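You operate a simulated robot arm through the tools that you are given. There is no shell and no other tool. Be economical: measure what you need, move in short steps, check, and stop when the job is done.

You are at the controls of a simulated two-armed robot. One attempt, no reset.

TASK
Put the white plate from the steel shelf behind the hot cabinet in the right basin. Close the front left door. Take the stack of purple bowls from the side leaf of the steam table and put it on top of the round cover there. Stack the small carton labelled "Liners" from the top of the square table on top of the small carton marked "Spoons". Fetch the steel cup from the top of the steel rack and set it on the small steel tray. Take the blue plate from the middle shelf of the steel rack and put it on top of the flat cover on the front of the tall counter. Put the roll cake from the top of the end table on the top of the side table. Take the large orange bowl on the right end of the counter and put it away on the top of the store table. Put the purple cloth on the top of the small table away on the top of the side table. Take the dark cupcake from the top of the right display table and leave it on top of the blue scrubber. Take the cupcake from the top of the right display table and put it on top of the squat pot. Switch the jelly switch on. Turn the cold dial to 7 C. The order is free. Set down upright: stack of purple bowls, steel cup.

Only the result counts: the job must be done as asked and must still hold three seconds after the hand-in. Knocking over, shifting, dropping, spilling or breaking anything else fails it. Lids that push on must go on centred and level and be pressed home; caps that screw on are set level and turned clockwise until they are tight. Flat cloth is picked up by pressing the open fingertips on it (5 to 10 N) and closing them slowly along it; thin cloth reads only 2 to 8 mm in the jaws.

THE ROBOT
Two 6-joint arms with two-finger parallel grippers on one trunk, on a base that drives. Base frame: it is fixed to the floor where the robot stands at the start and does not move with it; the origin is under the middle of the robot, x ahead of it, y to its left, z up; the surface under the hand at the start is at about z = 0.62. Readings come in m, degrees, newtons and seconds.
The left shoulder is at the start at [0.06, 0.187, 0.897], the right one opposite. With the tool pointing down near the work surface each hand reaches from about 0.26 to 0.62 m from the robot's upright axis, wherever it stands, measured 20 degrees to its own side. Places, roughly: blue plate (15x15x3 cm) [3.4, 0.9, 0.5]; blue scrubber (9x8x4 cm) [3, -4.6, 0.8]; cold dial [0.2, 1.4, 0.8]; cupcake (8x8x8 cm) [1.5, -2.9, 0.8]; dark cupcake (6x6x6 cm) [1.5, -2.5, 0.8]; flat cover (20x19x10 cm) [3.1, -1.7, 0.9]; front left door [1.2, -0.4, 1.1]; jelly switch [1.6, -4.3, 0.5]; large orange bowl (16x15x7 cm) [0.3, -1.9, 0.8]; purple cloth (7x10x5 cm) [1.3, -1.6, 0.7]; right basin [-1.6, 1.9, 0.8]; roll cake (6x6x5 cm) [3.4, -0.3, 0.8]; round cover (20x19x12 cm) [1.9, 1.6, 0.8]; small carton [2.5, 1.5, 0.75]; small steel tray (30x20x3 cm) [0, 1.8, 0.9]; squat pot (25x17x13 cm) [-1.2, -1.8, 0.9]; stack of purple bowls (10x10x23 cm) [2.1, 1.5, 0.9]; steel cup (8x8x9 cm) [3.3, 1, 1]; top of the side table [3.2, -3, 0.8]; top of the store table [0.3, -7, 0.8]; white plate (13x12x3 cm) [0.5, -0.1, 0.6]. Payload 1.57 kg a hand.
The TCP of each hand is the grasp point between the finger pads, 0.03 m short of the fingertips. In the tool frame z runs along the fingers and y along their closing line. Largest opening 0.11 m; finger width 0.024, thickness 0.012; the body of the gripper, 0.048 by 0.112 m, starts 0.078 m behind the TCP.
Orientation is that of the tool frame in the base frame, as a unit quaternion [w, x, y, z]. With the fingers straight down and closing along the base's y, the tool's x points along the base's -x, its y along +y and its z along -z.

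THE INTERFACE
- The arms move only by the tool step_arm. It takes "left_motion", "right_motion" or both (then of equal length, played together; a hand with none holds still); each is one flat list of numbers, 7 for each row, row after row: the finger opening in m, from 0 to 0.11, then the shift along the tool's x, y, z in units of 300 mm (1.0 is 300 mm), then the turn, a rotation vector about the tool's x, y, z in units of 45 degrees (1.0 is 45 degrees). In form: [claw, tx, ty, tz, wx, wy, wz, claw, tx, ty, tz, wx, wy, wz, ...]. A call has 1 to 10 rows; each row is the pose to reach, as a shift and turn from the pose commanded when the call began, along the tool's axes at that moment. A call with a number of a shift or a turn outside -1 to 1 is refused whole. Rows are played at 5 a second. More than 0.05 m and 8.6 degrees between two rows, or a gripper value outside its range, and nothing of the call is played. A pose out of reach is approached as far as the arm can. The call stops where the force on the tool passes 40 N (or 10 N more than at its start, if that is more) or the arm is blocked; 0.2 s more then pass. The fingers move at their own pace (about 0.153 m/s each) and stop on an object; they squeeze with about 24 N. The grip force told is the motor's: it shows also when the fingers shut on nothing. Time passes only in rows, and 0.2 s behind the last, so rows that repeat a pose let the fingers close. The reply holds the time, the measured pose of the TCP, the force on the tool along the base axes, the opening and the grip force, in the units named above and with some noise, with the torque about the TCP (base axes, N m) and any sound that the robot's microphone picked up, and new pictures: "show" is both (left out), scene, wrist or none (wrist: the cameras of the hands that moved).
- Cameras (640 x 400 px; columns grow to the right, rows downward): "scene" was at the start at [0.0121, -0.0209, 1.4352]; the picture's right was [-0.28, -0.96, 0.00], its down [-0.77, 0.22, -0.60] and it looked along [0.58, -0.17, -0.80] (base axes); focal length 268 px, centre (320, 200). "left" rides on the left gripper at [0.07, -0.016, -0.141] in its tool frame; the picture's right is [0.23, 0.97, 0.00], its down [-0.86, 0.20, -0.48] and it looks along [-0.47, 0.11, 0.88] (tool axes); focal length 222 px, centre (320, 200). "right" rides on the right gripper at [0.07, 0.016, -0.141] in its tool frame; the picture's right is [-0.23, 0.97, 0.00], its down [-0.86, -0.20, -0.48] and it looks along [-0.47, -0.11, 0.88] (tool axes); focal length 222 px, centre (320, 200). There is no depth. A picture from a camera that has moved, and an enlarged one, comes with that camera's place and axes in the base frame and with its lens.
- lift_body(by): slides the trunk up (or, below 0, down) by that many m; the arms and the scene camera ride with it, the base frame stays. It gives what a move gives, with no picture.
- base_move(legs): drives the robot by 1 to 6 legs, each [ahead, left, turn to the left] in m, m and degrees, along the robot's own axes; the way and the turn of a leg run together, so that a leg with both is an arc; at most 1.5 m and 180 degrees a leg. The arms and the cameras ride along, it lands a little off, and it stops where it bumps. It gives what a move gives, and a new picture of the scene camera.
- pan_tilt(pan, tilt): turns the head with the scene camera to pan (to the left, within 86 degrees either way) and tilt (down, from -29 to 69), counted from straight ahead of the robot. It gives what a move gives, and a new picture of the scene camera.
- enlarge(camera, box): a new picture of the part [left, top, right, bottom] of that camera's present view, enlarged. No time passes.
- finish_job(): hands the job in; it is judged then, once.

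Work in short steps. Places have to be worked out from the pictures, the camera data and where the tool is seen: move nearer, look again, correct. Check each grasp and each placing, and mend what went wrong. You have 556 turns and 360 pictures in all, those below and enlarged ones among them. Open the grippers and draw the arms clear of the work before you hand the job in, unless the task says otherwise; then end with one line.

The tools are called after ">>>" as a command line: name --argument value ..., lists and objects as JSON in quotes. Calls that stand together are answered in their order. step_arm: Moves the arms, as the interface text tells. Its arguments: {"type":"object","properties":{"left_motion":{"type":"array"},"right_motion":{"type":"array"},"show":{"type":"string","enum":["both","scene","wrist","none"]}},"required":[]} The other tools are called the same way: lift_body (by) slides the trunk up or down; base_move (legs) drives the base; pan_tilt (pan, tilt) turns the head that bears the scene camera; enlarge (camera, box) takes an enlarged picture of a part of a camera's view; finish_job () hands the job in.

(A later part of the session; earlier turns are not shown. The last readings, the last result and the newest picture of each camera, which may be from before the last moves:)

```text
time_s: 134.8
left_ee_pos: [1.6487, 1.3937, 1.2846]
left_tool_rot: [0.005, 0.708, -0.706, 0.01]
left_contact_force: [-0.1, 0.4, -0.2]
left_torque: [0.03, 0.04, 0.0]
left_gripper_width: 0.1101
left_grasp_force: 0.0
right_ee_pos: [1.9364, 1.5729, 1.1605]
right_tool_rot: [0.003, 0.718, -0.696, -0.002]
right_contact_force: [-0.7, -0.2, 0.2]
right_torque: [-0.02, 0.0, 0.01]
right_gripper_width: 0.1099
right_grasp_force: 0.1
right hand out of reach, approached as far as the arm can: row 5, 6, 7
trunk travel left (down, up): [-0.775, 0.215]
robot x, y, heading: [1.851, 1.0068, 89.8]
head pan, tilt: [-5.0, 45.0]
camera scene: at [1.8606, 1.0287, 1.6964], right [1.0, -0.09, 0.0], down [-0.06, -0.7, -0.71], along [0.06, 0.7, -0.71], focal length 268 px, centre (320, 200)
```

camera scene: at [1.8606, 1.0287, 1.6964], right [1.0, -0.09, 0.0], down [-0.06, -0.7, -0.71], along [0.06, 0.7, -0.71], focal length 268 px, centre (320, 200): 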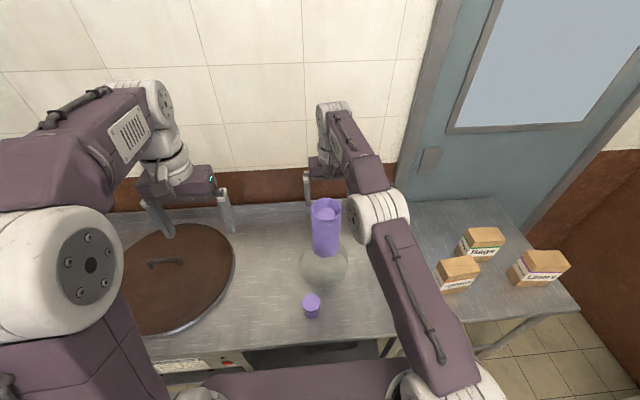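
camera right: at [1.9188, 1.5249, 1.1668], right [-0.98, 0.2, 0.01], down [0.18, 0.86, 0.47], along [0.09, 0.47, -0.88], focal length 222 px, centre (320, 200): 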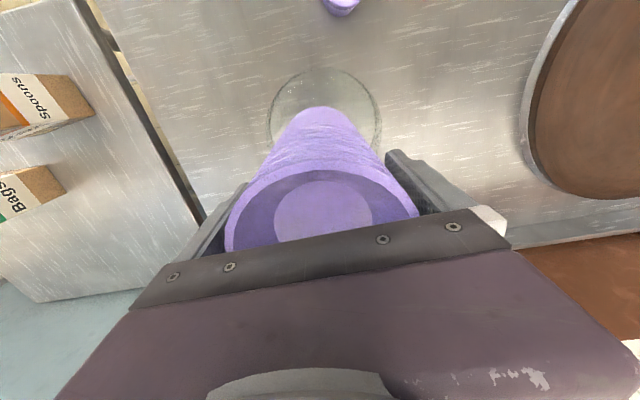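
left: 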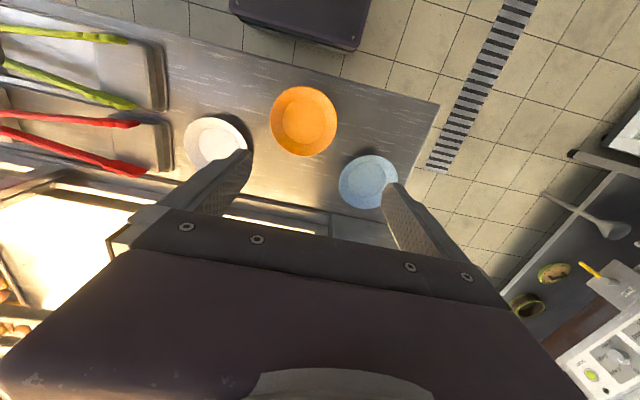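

The stack stands upright on the cover. I raise the trunk, back off and strafe to the square table with the cartons.

>>> lift_body --by 0.12

>>> base_move --legs '[[-0.15, 0, 0], [0, -0.6, 0]]'

>>> pan_tilt --pan -5 --tilt 45

```text
time_s: 136.3
left_ee_pos: [1.65, 1.3943, 1.4048]
left_tool_rot: [0.004, 0.708, -0.707, 0.01]
left_contact_force: [-0.9, 0.0, 0.2]
left_torque: [0.03, 0.0, 0.0]
left_gripper_width: 0.1099
left_grasp_force: 0.1
right_ee_pos: [1.9371, 1.5748, 1.2802]
right_tool_rot: [0.004, 0.718, -0.696, -0.001]
right_contact_force: [0.3, 0.3, -0.1]
right_torque: [0.0, 0.0, 0.02]
right_gripper_width: 0.1098
right_grasp_force: 0.0
trunk travel left (down, up): [-0.895, 0.095]
robot x, y, heading: [1.8521, 1.0104, 89.9]
head pan, tilt: [-5.0, 45.0]
```

```text
time_s: 140.7
left_ee_pos: [2.2453, 1.2402, 1.4043]
left_tool_rot: [0.004, 0.716, -0.698, 0.009]
left_contact_force: [0.6, -0.4, -0.8]
left_torque: [-0.04, -0.02, 0.0]
left_gripper_width: 0.11
left_grasp_force: 0.0
right_ee_pos: [2.5284, 1.4267, 1.281]
right_tool_rot: [0.003, 0.726, -0.688, -0.001]
right_contact_force: [-0.2, -0.6, 0.3]
right_torque: [-0.01, 0.0, 0.01]
right_gripper_width: 0.1102
right_grasp_force: 0.1
trunk travel left (down, up): [-0.895, 0.095]
robot x, y, heading: [2.459, 0.8597, 91.1]
head pan, tilt: [-5.0, 45.0]
camera scene: at [2.4648, 0.8796, 1.8164], right [1.0, -0.07, 0.0], down [-0.05, -0.71, -0.71], along [0.05, 0.71, -0.71], focal length 268 px, centre (320, 200)
```

scene: 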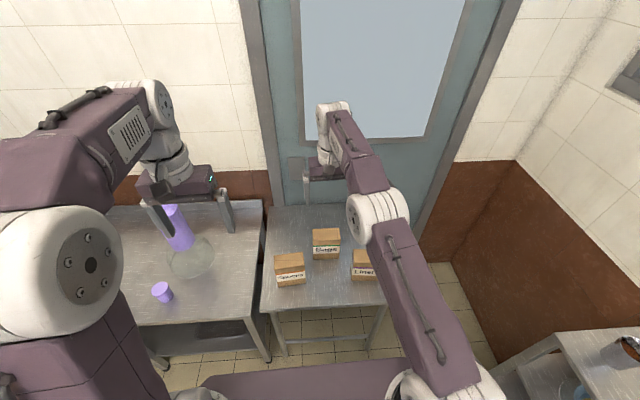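

```text
time_s: 141.3
left_ee_pos: [2.2463, 1.2397, 1.4049]
left_tool_rot: [0.004, 0.716, -0.698, 0.009]
left_contact_force: [-0.9, 0.1, 0.3]
left_torque: [0.03, -0.01, 0.01]
left_gripper_width: 0.1101
left_grasp_force: 0.0
right_ee_pos: [2.5285, 1.427, 1.2805]
right_tool_rot: [0.003, 0.727, -0.687, -0.002]
right_contact_force: [0.6, -0.6, -0.2]
right_torque: [0.0, -0.01, -0.04]
right_gripper_width: 0.11
right_grasp_force: 0.1
trunk travel left (down, up): [-0.895, 0.095]
robot x, y, heading: [2.4612, 0.8583, 90.9]
head pan, tilt: [-5.0, 45.0]
camera scene: at [2.4658, 0.8797, 1.8164], right [1.0, -0.07, 0.0], down [-0.05, -0.71, -0.71], along [0.05, 0.71, -0.71], focal length 268 px, centre (320, 200)
```

scene: 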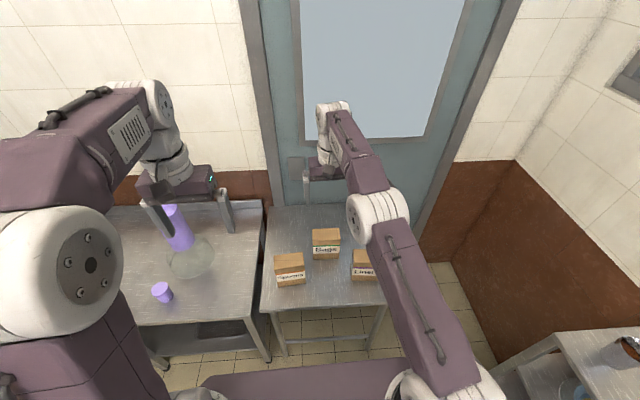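

I enlarge the cartons, and the stack as a check.

>>> enlarge --camera "scene" --box '[120, 185, 420, 325]'

>>> enlarge --camera "right" --box '[0, 0, 640, 400]'

```text
2.13 times, centred on (270, 255) of scene
camera zoom: at [2.4658, 0.8797, 1.8164], right [1.0, -0.07, 0.0], down [-0.05, -0.71, -0.71], along [0.05, 0.71, -0.71], focal length 572 px, centre (427, 83)
```

zoom: 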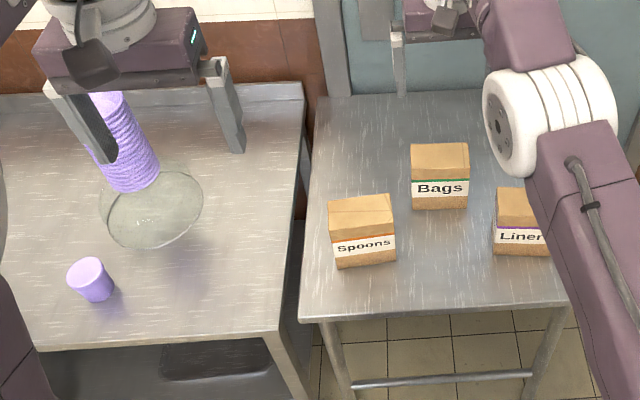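

```text
1.00 times, centred on (320, 200) of right (not enlarged: the box is as wide or as high as the picture)
camera zoom: at [2.5173, 1.3561, 1.4231], right [-0.98, 0.17, 0.01], down [0.16, 0.87, 0.47], along [0.08, 0.47, -0.88], focal length 222 px, centre (320, 200)
```

zoom: 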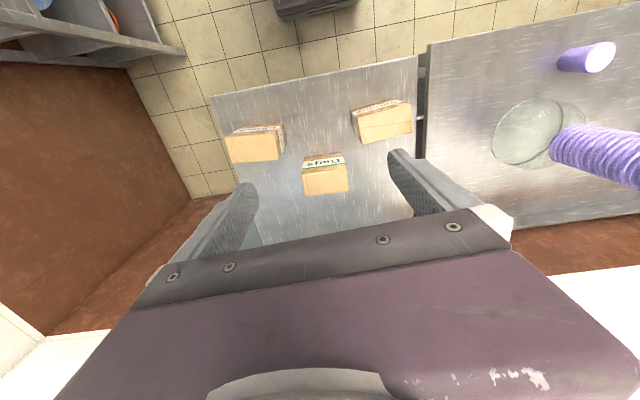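

Cartons: Liners ≈(2.72, 1.49), Spoons ≈(2.37, 1.49), about 12 cm wide and 9 cm deep, so I grip front-to-back. I reposition the base, lower the trunk, and swing the right hand over Liners turned 90°.

>>> base_move --legs '[[0.1, 0.06, -1]]'

>>> lift_body --by -0.25

>>> step_arm --right_motion '[0.11, 0.02, -0.14, 0, 0, 0, 0.167, 0.11, 0.04, -0.28, 0, 0, 0, 0.333, 0.11, 0.06, -0.42, 0, 0, 0, 0.5, 0.11, 0.08, -0.56, 0, 0, 0, 0.667, 0.11, 0.1, -0.7, 0, 0, 0, 0.833, 0.11, 0.12, -0.83, 0, 0, 0, 1.0]' --show "none"

>>> step_arm --right_motion '[0.11, 0, 0, 0, 0, 0, 0.167, 0.11, 0, 0, 0, 0, 0, 0.333, 0.11, 0, 0, 0, 0, 0, 0.5, 0.11, 0, 0, 0, 0, 0, 0.667, 0.11, 0, 0, 0, 0, 0, 0.833, 0.11, 0, 0, 0, 0, 0, 1.0]' --show "wrist"

```text
time_s: 142.5
left_ee_pos: [2.1967, 1.338, 1.4048]
left_tool_rot: [0.003, 0.709, -0.705, 0.007]
left_contact_force: [0.1, 0.1, -0.3]
left_torque: [0.01, 0.01, 0.01]
left_gripper_width: 0.1101
left_grasp_force: 0.1
right_ee_pos: [2.4814, 1.5192, 1.2824]
right_tool_rot: [0.003, 0.72, -0.694, -0.003]
right_contact_force: [0.6, 0.3, 0.2]
right_torque: [0.0, -0.01, -0.06]
right_gripper_width: 0.1099
right_grasp_force: 0.0
trunk travel left (down, up): [-0.895, 0.095]
robot x, y, heading: [2.3989, 0.9578, 90.0]
head pan, tilt: [-5.0, 45.0]
camera scene: at [2.4098, 0.9726, 1.8165], right [1.0, -0.09, 0.0], down [-0.06, -0.7, -0.71], along [0.06, 0.71, -0.71], focal length 268 px, centre (320, 200)
```

scene: 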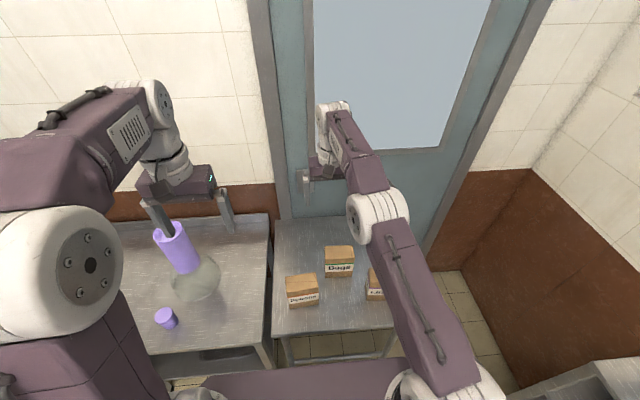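

```text
time_s: 145.1
left_ee_pos: [2.1945, 1.3411, 1.1547]
left_tool_rot: [0.004, 0.709, -0.705, 0.009]
left_contact_force: [0.1, 0.7, -0.6]
left_torque: [0.01, 0.01, 0.02]
left_gripper_width: 0.11
left_grasp_force: 0.0
right_ee_pos: [2.4801, 1.5226, 1.0314]
right_tool_rot: [0.003, 0.721, -0.693, -0.002]
right_contact_force: [-0.3, 0.5, 0.0]
right_torque: [-0.03, 0.0, 0.0]
right_gripper_width: 0.1103
right_grasp_force: 0.0
trunk travel left (down, up): [-0.645, 0.345]
robot x, y, heading: [2.398, 0.9558, 90.1]
head pan, tilt: [-5.0, 45.0]
```

```text
time_s: 146.5
left_ee_pos: [2.1965, 1.3417, 1.1554]
left_tool_rot: [0.004, 0.71, -0.705, 0.008]
left_contact_force: [0.1, 0.3, -0.2]
left_torque: [-0.03, 0.02, -0.02]
left_gripper_width: 0.1098
left_grasp_force: 0.0
right_ee_pos: [2.7324, 1.4989, 1.0262]
right_tool_rot: [-0.005, -0.4, 0.917, 0.001]
right_contact_force: [0.1, -0.6, -1.6]
right_torque: [0.02, 0.03, -0.01]
right_gripper_width: 0.1101
right_grasp_force: 0.0
trunk travel left (down, up): [-0.645, 0.345]
robot x, y, heading: [2.3958, 0.9566, 90.0]
head pan, tilt: [-5.0, 45.0]
```

```text
time_s: 147.9
left_ee_pos: [2.1952, 1.3418, 1.1548]
left_tool_rot: [0.005, 0.71, -0.704, 0.009]
left_contact_force: [-0.2, -0.4, -0.7]
left_torque: [0.01, 0.01, 0.0]
left_gripper_width: 0.1103
left_grasp_force: 0.2
right_ee_pos: [2.7312, 1.4965, 1.0296]
right_tool_rot: [-0.004, -0.017, 1.0, -0.001]
right_contact_force: [-0.3, -0.5, -0.3]
right_torque: [0.03, -0.03, -0.02]
right_gripper_width: 0.1101
right_grasp_force: 0.1
trunk travel left (down, up): [-0.645, 0.345]
robot x, y, heading: [2.3993, 0.9588, 90.0]
head pan, tilt: [-5.0, 45.0]
camera right: at [2.6613, 1.5107, 1.1714], right [0.19, 0.98, 0.0], down [0.87, -0.17, 0.47], along [0.46, -0.09, -0.88], focal length 222 px, centre (320, 200)
```

right: 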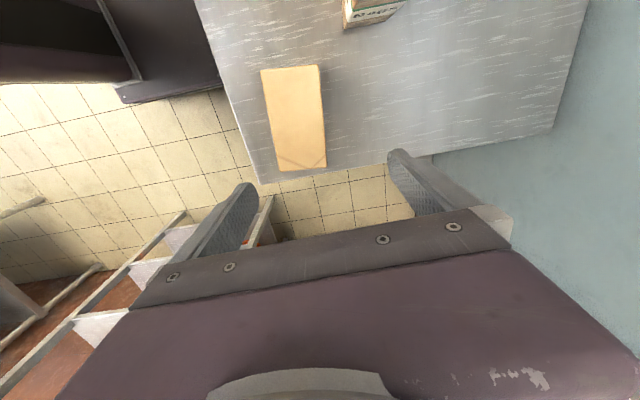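

Liners' top is about 15×8 cm, turned ~5°. I align over it and descend 10 cm for a closer look.

>>> step_arm --right_motion '[0.11, 0.03, -0.03, 0.06, 0, 0, 0.05, 0.11, 0.06, -0.065, 0.13, 0, 0, 0.1, 0.11, 0.09, -0.097, 0.2, 0, 0, 0.15, 0.11, 0.09, -0.097, 0.28, 0, 0, 0.15]' --show "wrist"

```text
time_s: 148.9
left_ee_pos: [2.1959, 1.3418, 1.1535]
left_tool_rot: [0.004, 0.709, -0.705, 0.009]
left_contact_force: [-0.8, 0.3, -0.2]
left_torque: [-0.01, -0.01, 0.02]
left_gripper_width: 0.1101
left_grasp_force: 0.1
right_ee_pos: [2.7033, 1.4643, 0.9472]
right_tool_rot: [-0.004, 0.041, 0.999, -0.002]
right_contact_force: [0.2, 0.0, -0.3]
right_torque: [-0.01, 0.01, -0.03]
right_gripper_width: 0.1099
right_grasp_force: 0.0
trunk travel left (down, up): [-0.645, 0.345]
robot x, y, heading: [2.3992, 0.9558, 90.1]
head pan, tilt: [-5.0, 45.0]
camera right: at [2.6361, 1.4869, 1.0889], right [0.31, 0.95, -0.01], down [0.84, -0.27, 0.47], along [0.45, -0.15, -0.88], focal length 222 px, centre (320, 200)
```

right: 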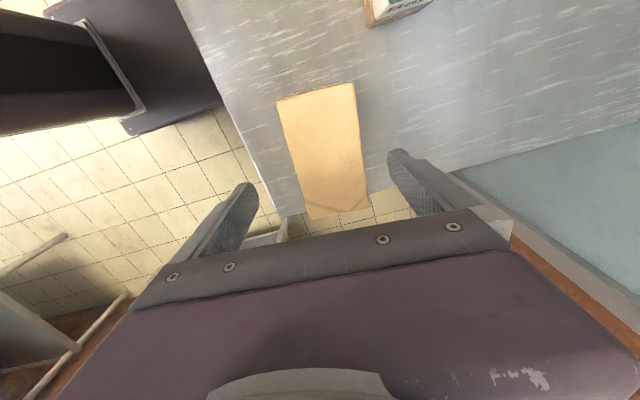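

The carton top is at z≈0.87, centred (2.695, 1.474). I shift onto it and descend so the pads straddle its upper part.

>>> step_arm --right_motion '[0.11, 0.029, 0.031, 0.05, 0, 0, 0.02, 0.11, 0.029, 0.031, 0.15, 0, 0, 0.02, 0.11, 0.029, 0.031, 0.25, 0, 0, 0.02, 0.11, 0.029, 0.031, 0.3, 0, 0, 0.02]' --show "wrist"

```text
time_s: 149.9
left_ee_pos: [2.194, 1.342, 1.1542]
left_tool_rot: [0.005, 0.709, -0.705, 0.01]
left_contact_force: [0.7, 0.0, -0.7]
left_torque: [0.03, 0.0, -0.04]
left_gripper_width: 0.1101
left_grasp_force: 0.0
right_ee_pos: [2.6951, 1.4762, 0.8555]
right_tool_rot: [-0.003, 0.048, 0.999, -0.001]
right_contact_force: [0.6, 0.5, 0.4]
right_torque: [-0.03, 0.02, 0.01]
right_gripper_width: 0.1099
right_grasp_force: 0.1
trunk travel left (down, up): [-0.645, 0.345]
robot x, y, heading: [2.3984, 0.955, 89.8]
head pan, tilt: [-5.0, 45.0]
camera right: at [2.6277, 1.4991, 0.9976], right [0.32, 0.95, -0.01], down [0.84, -0.28, 0.47], along [0.45, -0.16, -0.88], focal length 222 px, centre (320, 200)
```

right: 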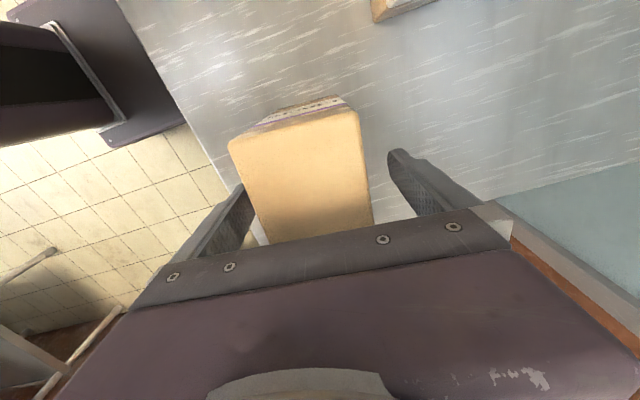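

Top at 0.88, width ≈7 cm, carton slightly toward the left finger. I shift 5 mm and close.

>>> step_arm --right_motion '[0.11, 0, -0.018, 0.02, 0, 0, 0, 0.08, 0, -0.018, 0.02, 0, 0, 0, 0.03, 0, -0.018, 0.02, 0, 0, 0, 0.03, 0, -0.018, 0.02, 0, 0, 0]' --show "none"

```text
time_s: 150.9
left_ee_pos: [2.195, 1.342, 1.1543]
left_tool_rot: [0.004, 0.71, -0.704, 0.009]
left_contact_force: [0.3, -0.6, 0.2]
left_torque: [0.0, -0.03, 0.02]
left_gripper_width: 0.11
left_grasp_force: 0.1
right_ee_pos: [2.694, 1.4699, 0.8493]
right_tool_rot: [-0.004, 0.047, 0.999, -0.001]
right_contact_force: [0.1, 1.9, 0.1]
right_torque: [0.19, -0.09, 0.0]
right_gripper_width: 0.0659
right_grasp_force: 24.4
trunk travel left (down, up): [-0.645, 0.345]
robot x, y, heading: [2.3982, 0.9569, 90.3]
head pan, tilt: [-5.0, 45.0]
```

Gripped (66 mm). I lift 22 cm and look.

>>> step_arm --right_motion '[0.03, 0, 0, -0.1, 0, 0, 0, 0.03, 0, 0, -0.25, 0, 0, 0, 0.03, 0, 0, -0.4, 0, 0, 0, 0.03, 0, 0, -0.55, 0, 0, 0, 0.03, 0, 0, -0.7, 0, 0, 0, 0.03, 0, 0, -0.73, 0, 0, 0]' --show "both"

```text
time_s: 152.3
left_ee_pos: [2.1949, 1.3418, 1.1544]
left_tool_rot: [0.004, 0.71, -0.704, 0.009]
left_contact_force: [0.9, 1.0, -0.9]
left_torque: [-0.01, 0.01, 0.01]
left_gripper_width: 0.11
left_grasp_force: 0.1
right_ee_pos: [2.6972, 1.4729, 1.0698]
right_tool_rot: [-0.004, 0.049, 0.999, -0.002]
right_contact_force: [0.0, -0.2, -1.4]
right_torque: [-0.01, 0.03, 0.02]
right_gripper_width: 0.0661
right_grasp_force: 24.4
trunk travel left (down, up): [-0.645, 0.345]
robot x, y, heading: [2.3996, 0.9583, 90.0]
head pan, tilt: [-5.0, 45.0]
camera scene: at [2.4076, 0.9784, 1.5663], right [1.0, -0.09, 0.0], down [-0.06, -0.7, -0.71], along [0.06, 0.7, -0.71], focal length 268 px, centre (320, 200)
camera right: at [2.6303, 1.4963, 1.2119], right [0.32, 0.95, -0.01], down [0.84, -0.28, 0.47], along [0.45, -0.16, -0.88], focal length 222 px, centre (320, 200)
```

scene: 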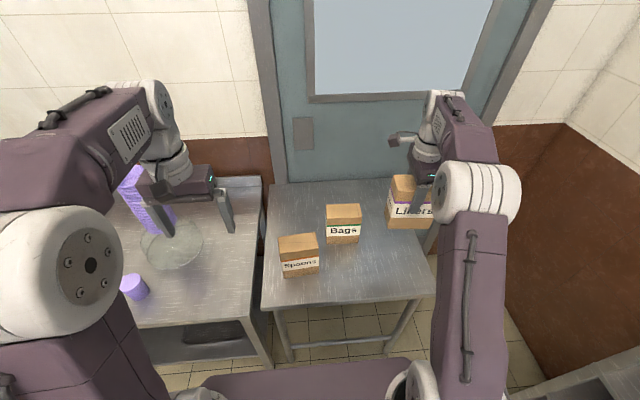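
right: 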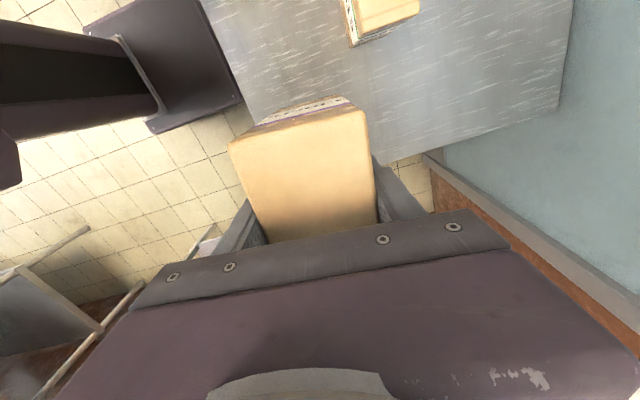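

Liners lifted. I enlarge the view of Spoons to locate it.

>>> enlarge --camera "scene" --box '[250, 190, 410, 290]'

```text
4.00 times, centred on (330, 240) of scene
camera zoom: at [2.4076, 0.9784, 1.5663], right [1.0, -0.09, 0.0], down [-0.06, -0.7, -0.71], along [0.06, 0.7, -0.71], focal length 1073 px, centre (280, 40)
```

zoom: 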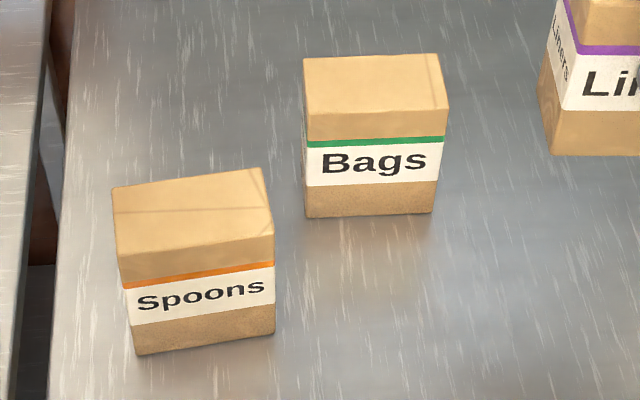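

Spoons: centre (2.382, 1.476), top z≈0.88, yaw +4°. I move the left hand aside and carry Liners over it, turning 9.5°.

>>> step_arm --left_motion '[0.11, 0, 0.05, -0.1, 0, 0, 0, 0.11, 0, 0.1, -0.2, 0, 0, 0, 0.11, 0, 0.15, -0.3, 0, 0, 0, 0.11, 0, 0.2, -0.33, 0, 0, 0, 0.11, 0, 0.25, -0.33, 0, 0, 0, 0.11, 0, 0.27, -0.33, 0, 0, 0]' --right_motion '[0.03, 0.14, -0.01, 0, 0, 0, -0.04, 0.03, 0.28, -0.025, 0, 0, 0, -0.08, 0.03, 0.42, -0.04, 0, 0, 0, -0.12, 0.03, 0.56, -0.055, 0, 0, 0, -0.16, 0.03, 0.7, -0.07, 0, 0, 0, -0.2, 0.03, 0.84, -0.085, 0, 0, 0, -0.21]' --show "none"

```text
time_s: 153.7
left_ee_pos: [2.1113, 1.3429, 1.2523]
left_tool_rot: [0.003, 0.71, -0.705, 0.011]
left_contact_force: [-0.5, -1.4, -0.5]
left_torque: [-0.01, -0.04, -0.01]
left_gripper_width: 0.1101
left_grasp_force: 0.0
right_ee_pos: [2.4395, 1.4709, 1.0664]
right_tool_rot: [-0.004, -0.034, 0.999, -0.002]
right_contact_force: [0.1, -0.7, -2.9]
right_torque: [-0.02, -0.03, -0.01]
right_gripper_width: 0.0658
right_grasp_force: 23.8
trunk travel left (down, up): [-0.645, 0.345]
robot x, y, heading: [2.4003, 0.9545, 90.1]
head pan, tilt: [-5.0, 45.0]
```

Now the last 6 cm, then a check by camera.

>>> step_arm --right_motion '[0.03, 0.1, 0.013, 0, 0, 0, 0, 0.03, 0.187, 0.026, 0, 0, 0, 0, 0.03, 0.187, 0.026, 0.12, 0, 0, 0]' --show "scene"

>>> enlarge --camera "scene" --box '[230, 170, 390, 295]'

```text
time_s: 154.5
left_ee_pos: [2.1131, 1.3432, 1.2539]
left_tool_rot: [0.005, 0.709, -0.705, 0.008]
left_contact_force: [-0.7, 0.5, -0.5]
left_torque: [-0.01, 0.01, 0.0]
left_gripper_width: 0.1101
left_grasp_force: 0.0
right_ee_pos: [2.3865, 1.4754, 1.0335]
right_tool_rot: [-0.004, -0.035, 0.999, -0.002]
right_contact_force: [0.0, 0.2, -3.3]
right_torque: [0.0, 0.04, -0.01]
right_gripper_width: 0.0661
right_grasp_force: 23.9
trunk travel left (down, up): [-0.645, 0.345]
robot x, y, heading: [2.4027, 0.9555, 89.9]
head pan, tilt: [-5.0, 45.0]
camera scene: at [2.4086, 0.9782, 1.5664], right [1.0, -0.09, 0.0], down [-0.06, -0.7, -0.71], along [0.06, 0.7, -0.71], focal length 268 px, centre (320, 200)
```

scene: 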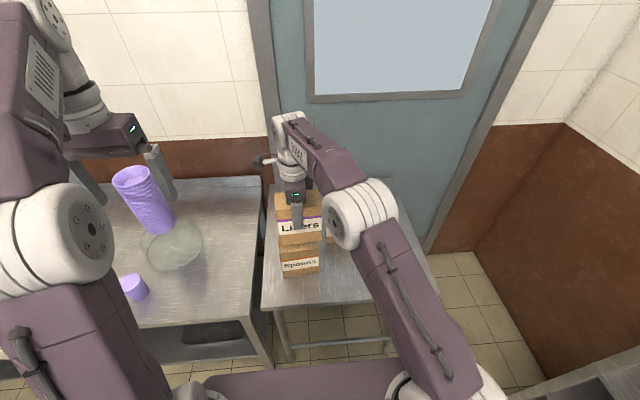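

```text
3.20 times, centred on (310, 232) of scene
camera zoom: at [2.4086, 0.9782, 1.5664], right [1.0, -0.09, 0.0], down [-0.06, -0.7, -0.71], along [0.06, 0.7, -0.71], focal length 859 px, centre (352, 96)
```

zoom: 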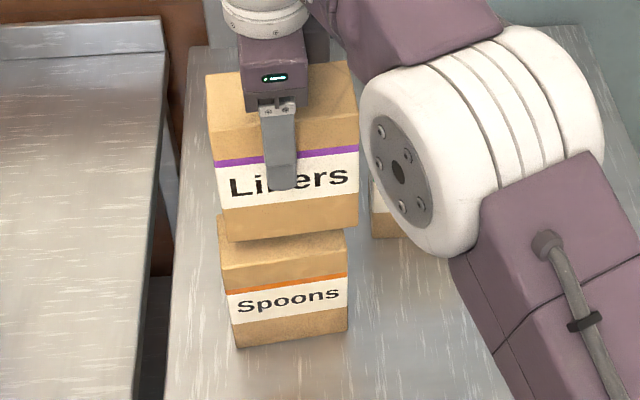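

Well aligned. I lower the 3 cm gently.

>>> step_arm --right_motion '[0.03, 0.01, 0, 0.05, 0, 0, 0, 0.03, 0.01, 0, 0.09, 0, 0, 0, 0.03, 0.01, 0, 0.105, 0, 0, 0]' --show "none"

```text
time_s: 155.3
left_ee_pos: [2.1134, 1.342, 1.2527]
left_tool_rot: [0.004, 0.71, -0.704, 0.009]
left_contact_force: [0.1, -0.2, 0.4]
left_torque: [0.0, 0.0, -0.03]
left_gripper_width: 0.1099
left_grasp_force: 0.1
right_ee_pos: [2.3838, 1.4744, 1.002]
right_tool_rot: [-0.004, -0.033, 0.999, -0.001]
right_contact_force: [0.2, 0.1, -2.6]
right_torque: [0.0, -0.04, -0.02]
right_gripper_width: 0.066
right_grasp_force: 24.0
trunk travel left (down, up): [-0.645, 0.345]
robot x, y, heading: [2.3987, 0.958, 90.2]
head pan, tilt: [-5.0, 45.0]
```

No contact yet; I go down in 2 mm steps.

>>> step_arm --right_motion '[0.03, 0, 0, 0.007, 0, 0, 0, 0.03, 0, 0, 0.014, 0, 0, 0, 0.03, 0, 0, 0.02, 0, 0, 0]' --show "none"

```text
time_s: 156.1
left_ee_pos: [2.1132, 1.3408, 1.2546]
left_tool_rot: [0.004, 0.71, -0.704, 0.009]
left_contact_force: [0.3, 0.9, 0.0]
left_torque: [-0.03, 0.01, -0.01]
left_gripper_width: 0.11
left_grasp_force: 0.1
right_ee_pos: [2.3829, 1.4741, 0.9994]
right_tool_rot: [-0.004, -0.034, 0.999, 0.0]
right_contact_force: [2.5, 0.8, 15.7]
right_torque: [-0.5, -0.7, 0.07]
right_gripper_width: 0.0659
right_grasp_force: 23.9
trunk travel left (down, up): [-0.645, 0.345]
robot x, y, heading: [2.4017, 0.9558, 90.1]
head pan, tilt: [-5.0, 45.0]
```

Contact at TCP 0.9995. I ease the pressure, open and rise, then check.

>>> step_arm --right_motion '[0.03, 0, 0, -0.004, 0, 0, 0, 0.07, 0, 0, -0.004, 0, 0, 0, 0.1, 0, 0, -0.004, 0, 0, 0, 0.11, 0, 0, -0.08, 0, 0, 0, 0.11, 0, 0, -0.2, 0, 0, 0, 0.11, 0, 0, -0.35, 0, 0, 0, 0.11, 0, 0, -0.5, 0, 0, 0]' --show "scene"

>>> enlarge --camera "scene" --box '[100, 150, 400, 300]'

```text
time_s: 157.7
left_ee_pos: [2.1137, 1.3407, 1.2534]
left_tool_rot: [0.003, 0.71, -0.705, 0.009]
left_contact_force: [-0.4, -0.4, -1.5]
left_torque: [0.01, 0.0, 0.0]
left_gripper_width: 0.1096
left_grasp_force: 0.0
right_ee_pos: [2.3935, 1.4536, 1.1264]
right_tool_rot: [-0.005, -0.033, 0.999, -0.001]
right_contact_force: [0.6, 0.4, 0.1]
right_torque: [0.06, 0.0, -0.03]
right_gripper_width: 0.1099
right_grasp_force: 0.1
right hand out of reach, approached as far as the arm can: row 6, 7
trunk travel left (down, up): [-0.645, 0.345]
robot x, y, heading: [2.4009, 0.9582, 90.1]
head pan, tilt: [-5.0, 45.0]
camera scene: at [2.4076, 0.9763, 1.5664], right [1.0, -0.09, 0.0], down [-0.06, -0.7, -0.71], along [0.06, 0.7, -0.71], focal length 268 px, centre (320, 200)
```

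scene: 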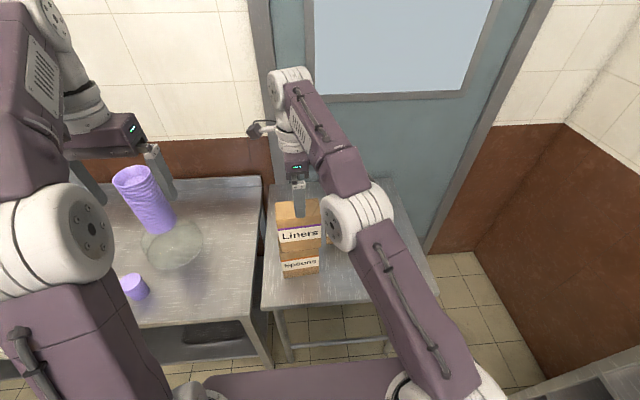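

```text
2.13 times, centred on (250, 225) of scene
camera zoom: at [2.4076, 0.9763, 1.5664], right [1.0, -0.09, 0.0], down [-0.06, -0.7, -0.71], along [0.06, 0.7, -0.71], focal length 572 px, centre (469, 147)
```

zoom: 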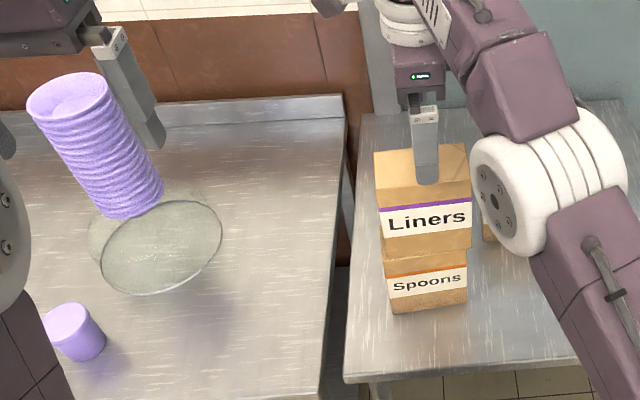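

Both stacks stand. Next the steel rack: I back off, turn right to face it, and look.

>>> base_move --legs '[[-0.25, 0, 0], [0, 0, -90]]'

>>> pan_tilt --pan 10 --tilt 30

```text
time_s: 163.4
left_ee_pos: [2.7876, 0.987, 1.253]
left_tool_rot: [-0.01, 0.002, 1.0, -0.004]
left_contact_force: [-0.3, 0.0, -0.3]
left_torque: [-0.01, 0.03, -0.04]
left_gripper_width: 0.1099
left_grasp_force: 0.1
right_ee_pos: [2.8978, 0.7065, 1.1258]
right_tool_rot: [-0.004, 0.686, 0.727, 0.003]
right_contact_force: [0.5, 0.3, 0.1]
right_torque: [-0.02, 0.04, -0.01]
right_gripper_width: 0.11
right_grasp_force: 0.1
trunk travel left (down, up): [-0.645, 0.345]
robot x, y, heading: [2.3961, 0.7084, -0.6]
head pan, tilt: [-5.0, 45.0]
camera scene: at [2.4217, 0.6978, 1.5664], right [-0.1, -1.0, 0.0], down [-0.7, 0.07, -0.71], along [0.7, -0.07, -0.71], focal length 268 px, centre (320, 200)
```

scene: 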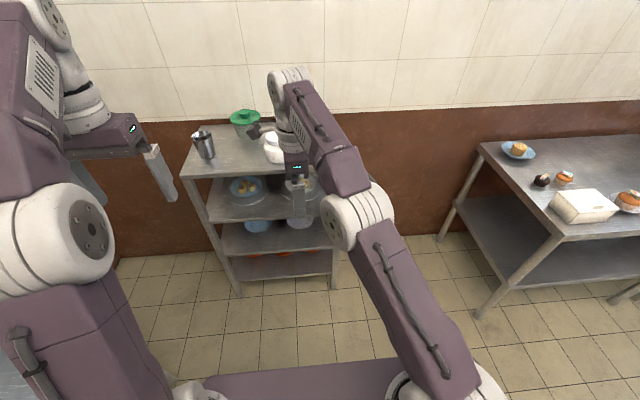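

```text
time_s: 164.2
left_ee_pos: [2.7884, 0.9884, 1.2536]
left_tool_rot: [-0.01, 0.002, 1.0, -0.004]
left_contact_force: [0.1, -0.2, -0.6]
left_torque: [-0.01, 0.03, 0.01]
left_gripper_width: 0.11
left_grasp_force: 0.1
right_ee_pos: [2.898, 0.7078, 1.1248]
right_tool_rot: [-0.004, 0.687, 0.727, 0.002]
right_contact_force: [-0.5, 0.1, -0.6]
right_torque: [0.0, -0.01, -0.02]
right_gripper_width: 0.11
right_grasp_force: 0.0
trunk travel left (down, up): [-0.645, 0.345]
robot x, y, heading: [2.4003, 0.7094, -0.5]
head pan, tilt: [10.0, 30.0]
camera scene: at [2.4299, 0.7203, 1.5889], right [0.16, -0.99, 0.0], down [-0.49, -0.08, -0.87], along [0.85, 0.14, -0.5], focal length 268 px, centre (320, 200)
```

scene: 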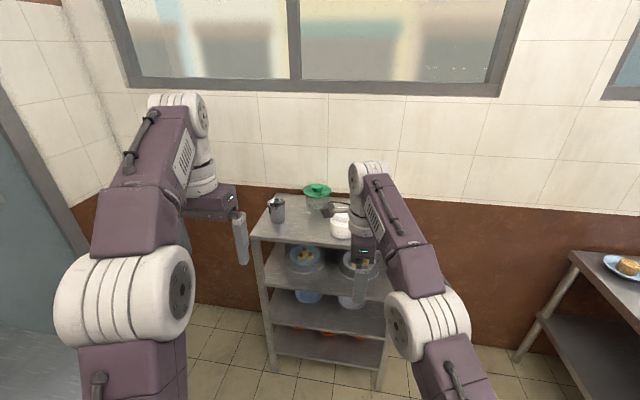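

>>> enlarge --camera "scene" --box '[240, 170, 400, 295]'

>>> enlarge --camera "scene" --box '[240, 270, 400, 395]'

```text
3.20 times, centred on (320, 232) of scene
camera zoom: at [2.4299, 0.7203, 1.5889], right [0.16, -0.99, 0.0], down [-0.49, -0.08, -0.87], along [0.85, 0.14, -0.5], focal length 859 px, centre (320, 96)
```

zoom: 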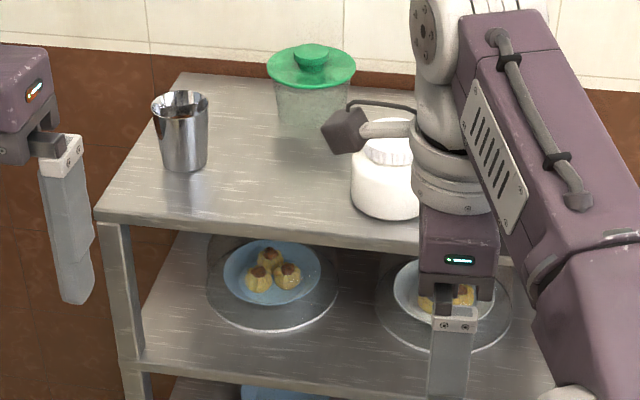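

```text
3.20 times, centred on (320, 332) of scene
camera zoom: at [2.4299, 0.7203, 1.5889], right [0.16, -0.99, 0.0], down [-0.49, -0.08, -0.87], along [0.85, 0.14, -0.5], focal length 859 px, centre (320, -224)
```

zoom: 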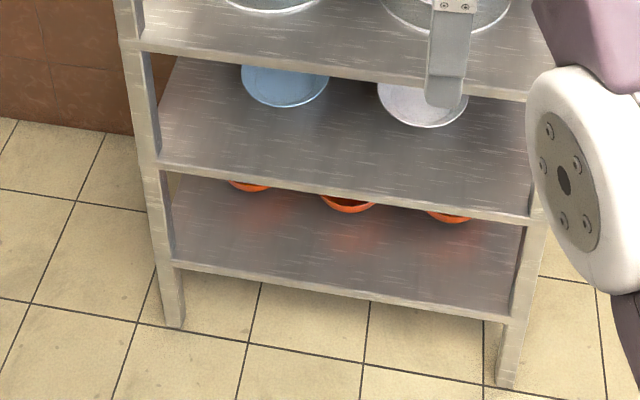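

The cup is at (3.30, 1.04) on the rack top (z≈0.96); the empty blue plate is on the third shelf. I plan to take the cup with the left hand pitched 45° forward. I position the base, tuck the right hand in, and pitch the left hand.

>>> base_move --legs '[[0.1, 0.16, 0.5]]'

>>> step_arm --left_motion '[0.11, -0.11, -0.045, 0.075, 0, -0.125, 0, 0.11, -0.225, -0.09, 0.15, 0, -0.25, 0, 0.11, -0.34, -0.13, 0.225, 0, -0.375, 0, 0.11, -0.45, -0.175, 0.3, 0, -0.5, 0, 0.11, -0.56, -0.22, 0.375, 0, -0.625, 0, 0.11, -0.675, -0.26, 0.45, 0, -0.75, 0, 0.11, -0.79, -0.305, 0.525, 0, -0.875, 0, 0.11, -0.9, -0.35, 0.6, 0, -1.0, 0]' --right_motion '[0.06, -0.06, -0.05, 0, 0, 0, 0, 0.06, -0.12, -0.1, 0, 0, 0, 0, 0.06, -0.18, -0.15, 0, 0, 0, 0, 0.06, -0.24, -0.2, 0, 0, 0, 0, 0.06, -0.3, -0.25, 0, 0, 0, 0, 0.06, -0.36, -0.3, 0, 0, 0, 0, 0.06, -0.42, -0.35, 0, 0, 0, 0, 0.06, -0.48, -0.4, 0, 0, 0, 0]' --show "both"

```text
time_s: 165.7
left_ee_pos: [2.8879, 1.1456, 1.2542]
left_tool_rot: [-0.009, 0.001, 1.0, -0.003]
left_contact_force: [-0.4, -0.4, 1.0]
left_torque: [0.02, -0.02, 0.02]
left_gripper_width: 0.1099
left_grasp_force: 0.0
right_ee_pos: [2.9984, 0.8655, 1.125]
right_tool_rot: [-0.004, 0.685, 0.728, 0.003]
right_contact_force: [0.5, 0.5, 0.2]
right_torque: [0.02, 0.0, -0.01]
right_gripper_width: 0.11
right_grasp_force: 0.0
trunk travel left (down, up): [-0.645, 0.345]
robot x, y, heading: [2.5028, 0.867, -0.5]
head pan, tilt: [10.0, 30.0]
camera scene: at [2.5304, 0.8783, 1.589], right [0.17, -0.99, 0.0], down [-0.49, -0.08, -0.87], along [0.85, 0.14, -0.5], focal length 268 px, centre (320, 200)
```

scene: 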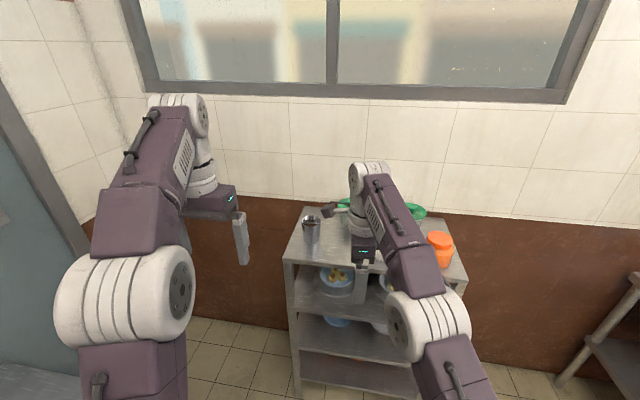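

```text
time_s: 167.5
left_ee_pos: [3.1571, 1.0388, 1.0673]
left_tool_rot: [0.374, 0.0, 0.928, -0.003]
left_contact_force: [0.8, -1.4, 0.9]
left_torque: [0.04, -0.01, 0.02]
left_gripper_width: 0.11
left_grasp_force: 0.0
right_ee_pos: [2.8885, 0.7141, 1.1266]
right_tool_rot: [-0.004, 0.685, 0.728, 0.002]
right_contact_force: [0.3, -0.5, -0.6]
right_torque: [0.02, 0.03, -0.01]
right_gripper_width: 0.0598
right_grasp_force: 0.1
trunk travel left (down, up): [-0.645, 0.345]
robot x, y, heading: [2.5009, 0.865, -0.5]
head pan, tilt: [10.0, 30.0]
camera scene: at [2.5319, 0.8781, 1.589], right [0.17, -0.99, 0.0], down [-0.49, -0.08, -0.87], along [0.85, 0.14, -0.5], focal length 268 px, centre (320, 200)
camera right: at [2.9002, 0.7832, 1.2686], right [0.99, -0.17, 0.0], down [-0.15, -0.87, 0.47], along [-0.08, -0.46, -0.88], focal length 222 px, centre (320, 200)
camera left: at [3.0073, 1.023, 1.1218], right [-0.16, 0.97, -0.16], down [0.28, 0.2, 0.94], along [0.94, 0.11, -0.31], focal length 222 px, centre (320, 200)
```

scene: 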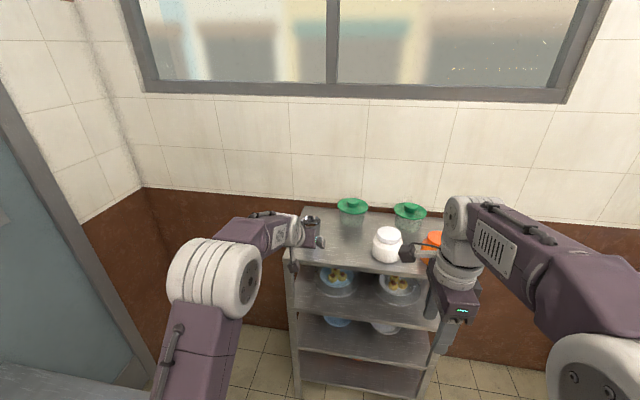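
right: 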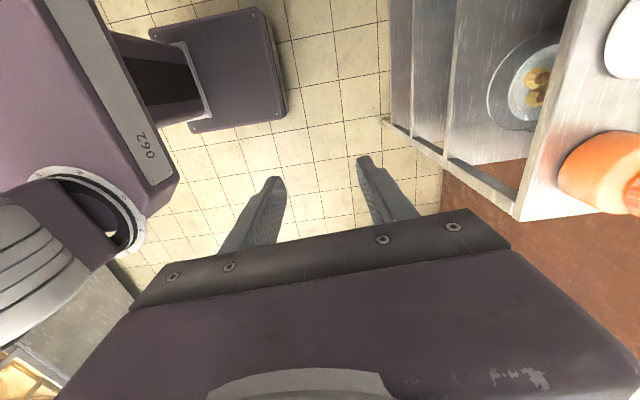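
left: 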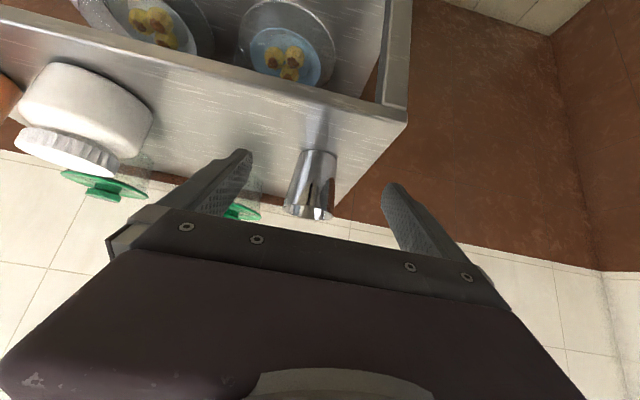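

The left camera puts the cup at (3.292, 1.042), centred between the fingers. I advance forward-down around it.

>>> step_arm --left_motion '[0.11, -0.043, 0.003, 0.11, 0, 0, 0, 0.11, -0.086, 0.006, 0.22, 0, 0, 0, 0.11, -0.129, 0.01, 0.33, 0, 0, 0, 0.11, -0.172, 0.01, 0.438, 0, 0, 0]' --show "wrist"

```text
time_s: 168.5
left_ee_pos: [3.2678, 1.0418, 1.0051]
left_tool_rot: [0.372, 0.0, 0.928, -0.003]
left_contact_force: [-0.1, 0.6, 0.2]
left_torque: [0.0, 0.02, -0.03]
left_gripper_width: 0.1099
left_grasp_force: 0.0
left hand out of reach, approached as far as the arm can: row 4
right_ee_pos: [2.8885, 0.7154, 1.1267]
right_tool_rot: [-0.004, 0.686, 0.728, 0.001]
right_contact_force: [0.0, -0.5, -0.1]
right_torque: [-0.02, 0.02, 0.01]
right_gripper_width: 0.0598
right_grasp_force: 0.0
trunk travel left (down, up): [-0.645, 0.345]
robot x, y, heading: [2.5031, 0.8649, -0.4]
head pan, tilt: [10.0, 30.0]
camera left: at [3.1204, 1.0265, 1.062], right [-0.16, 0.97, -0.16], down [0.29, 0.21, 0.94], along [0.94, 0.11, -0.31], focal length 222 px, centre (320, 200)
```

left: 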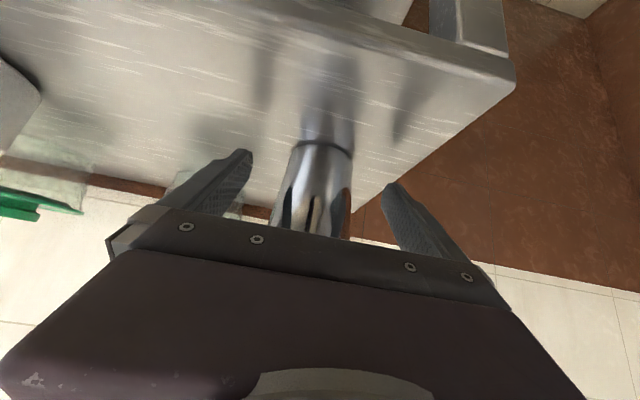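

I creep 1.8 cm forward and close on the cup.

>>> base_move --legs '[[0.018, 0, 0]]'

>>> step_arm --left_motion '[0.09, 0, 0, 0, 0, 0, 0, 0.05, 0, 0, 0, 0, 0, 0, 0.04, 0, 0, 0, 0, 0, 0, 0.04, 0, 0, 0, 0, 0, 0]' --show "wrist"

```text
time_s: 169.3
left_ee_pos: [3.283, 1.0411, 1.0112]
left_tool_rot: [0.375, -0.001, 0.927, -0.003]
left_contact_force: [0.6, 0.5, -0.6]
left_torque: [0.03, 0.0, -0.03]
left_gripper_width: 0.1101
left_grasp_force: 0.1
right_ee_pos: [2.9025, 0.7146, 1.1286]
right_tool_rot: [-0.003, 0.685, 0.728, 0.004]
right_contact_force: [-1.0, -0.8, -0.1]
right_torque: [0.0, -0.08, 0.02]
right_gripper_width: 0.06
right_grasp_force: 0.0
trunk travel left (down, up): [-0.645, 0.345]
robot x, y, heading: [2.5226, 0.8658, -0.4]
head pan, tilt: [10.0, 30.0]
camera scene: at [2.5436, 0.8787, 1.5891], right [0.17, -0.99, 0.0], down [-0.49, -0.08, -0.87], along [0.86, 0.14, -0.5], focal length 268 px, centre (320, 200)
```

scene: 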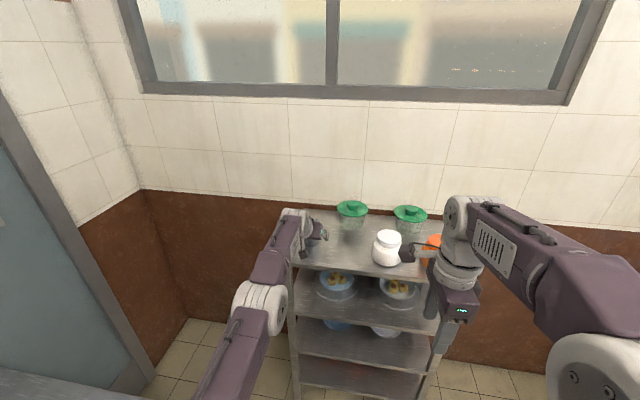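

```text
time_s: 170.3
left_ee_pos: [3.285, 1.041, 1.0085]
left_tool_rot: [0.374, 0.0, 0.927, -0.004]
left_contact_force: [0.3, 0.4, 0.1]
left_torque: [0.0, 0.04, -0.01]
left_gripper_width: 0.0671
left_grasp_force: 24.5
right_ee_pos: [2.9056, 0.715, 1.1281]
right_tool_rot: [-0.003, 0.686, 0.727, 0.003]
right_contact_force: [0.2, 0.3, -0.3]
right_torque: [-0.03, -0.04, -0.02]
right_gripper_width: 0.0601
right_grasp_force: 0.2
trunk travel left (down, up): [-0.645, 0.345]
robot x, y, heading: [2.5165, 0.8649, -0.5]
head pan, tilt: [10.0, 30.0]
camera left: at [3.1364, 1.026, 1.0637], right [-0.16, 0.97, -0.16], down [0.28, 0.21, 0.94], along [0.94, 0.1, -0.31], focal length 222 px, centre (320, 200)
```

left: 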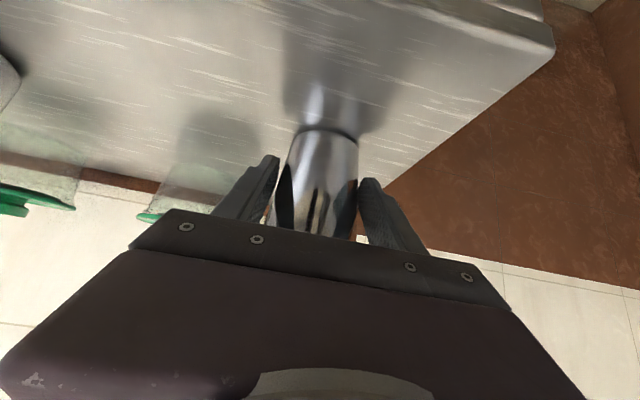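

The cup is held. I lift it with the trunk and back along the aisle toward the cold cabinet.

>>> lift_body --by 0.15

>>> base_move --legs '[[-0.3, 0.06, 0.4], [-1.1, 0, 0], [-1.1, 0, 0]]'

```text
time_s: 172.0
left_ee_pos: [3.2844, 1.0424, 1.1586]
left_tool_rot: [0.374, -0.001, 0.927, -0.003]
left_contact_force: [-0.2, -0.4, -1.6]
left_torque: [0.03, 0.03, 0.02]
left_gripper_width: 0.0672
left_grasp_force: 23.9
right_ee_pos: [2.906, 0.7141, 1.2757]
right_tool_rot: [-0.003, 0.686, 0.727, 0.002]
right_contact_force: [0.0, -0.1, 0.6]
right_torque: [-0.01, -0.03, -0.01]
right_gripper_width: 0.0599
right_grasp_force: 0.1
trunk travel left (down, up): [-0.795, 0.195]
robot x, y, heading: [2.5159, 0.8639, -0.6]
head pan, tilt: [10.0, 30.0]
```

```text
time_s: 184.5
left_ee_pos: [0.7983, 1.108, 1.159]
left_tool_rot: [0.374, -0.011, 0.927, 0.001]
left_contact_force: [0.3, 1.2, -2.0]
left_torque: [0.01, 0.04, 0.02]
left_gripper_width: 0.0668
left_grasp_force: 23.7
right_ee_pos: [0.4265, 0.7726, 1.2766]
right_tool_rot: [-0.004, 0.677, 0.736, 0.002]
right_contact_force: [-0.7, 0.7, -0.3]
right_torque: [0.0, 0.01, 0.0]
right_gripper_width: 0.0599
right_grasp_force: 0.0
trunk travel left (down, up): [-0.795, 0.195]
robot x, y, heading: [0.0383, 0.9125, 0.9]
head pan, tilt: [10.0, 30.0]
camera scene: at [0.0657, 0.9281, 1.739], right [0.19, -0.98, 0.0], down [-0.49, -0.09, -0.87], along [0.85, 0.16, -0.5], focal length 268 px, centre (320, 200)
```

scene: 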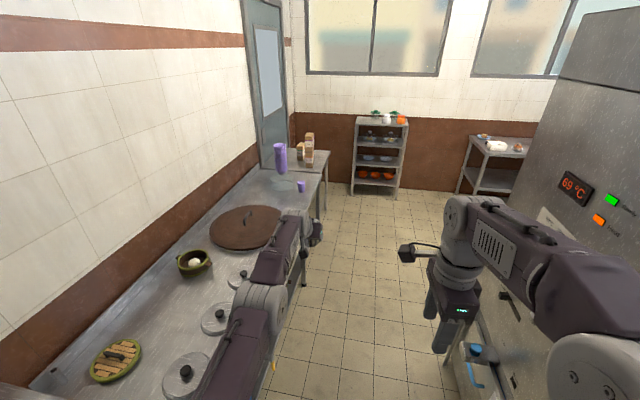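

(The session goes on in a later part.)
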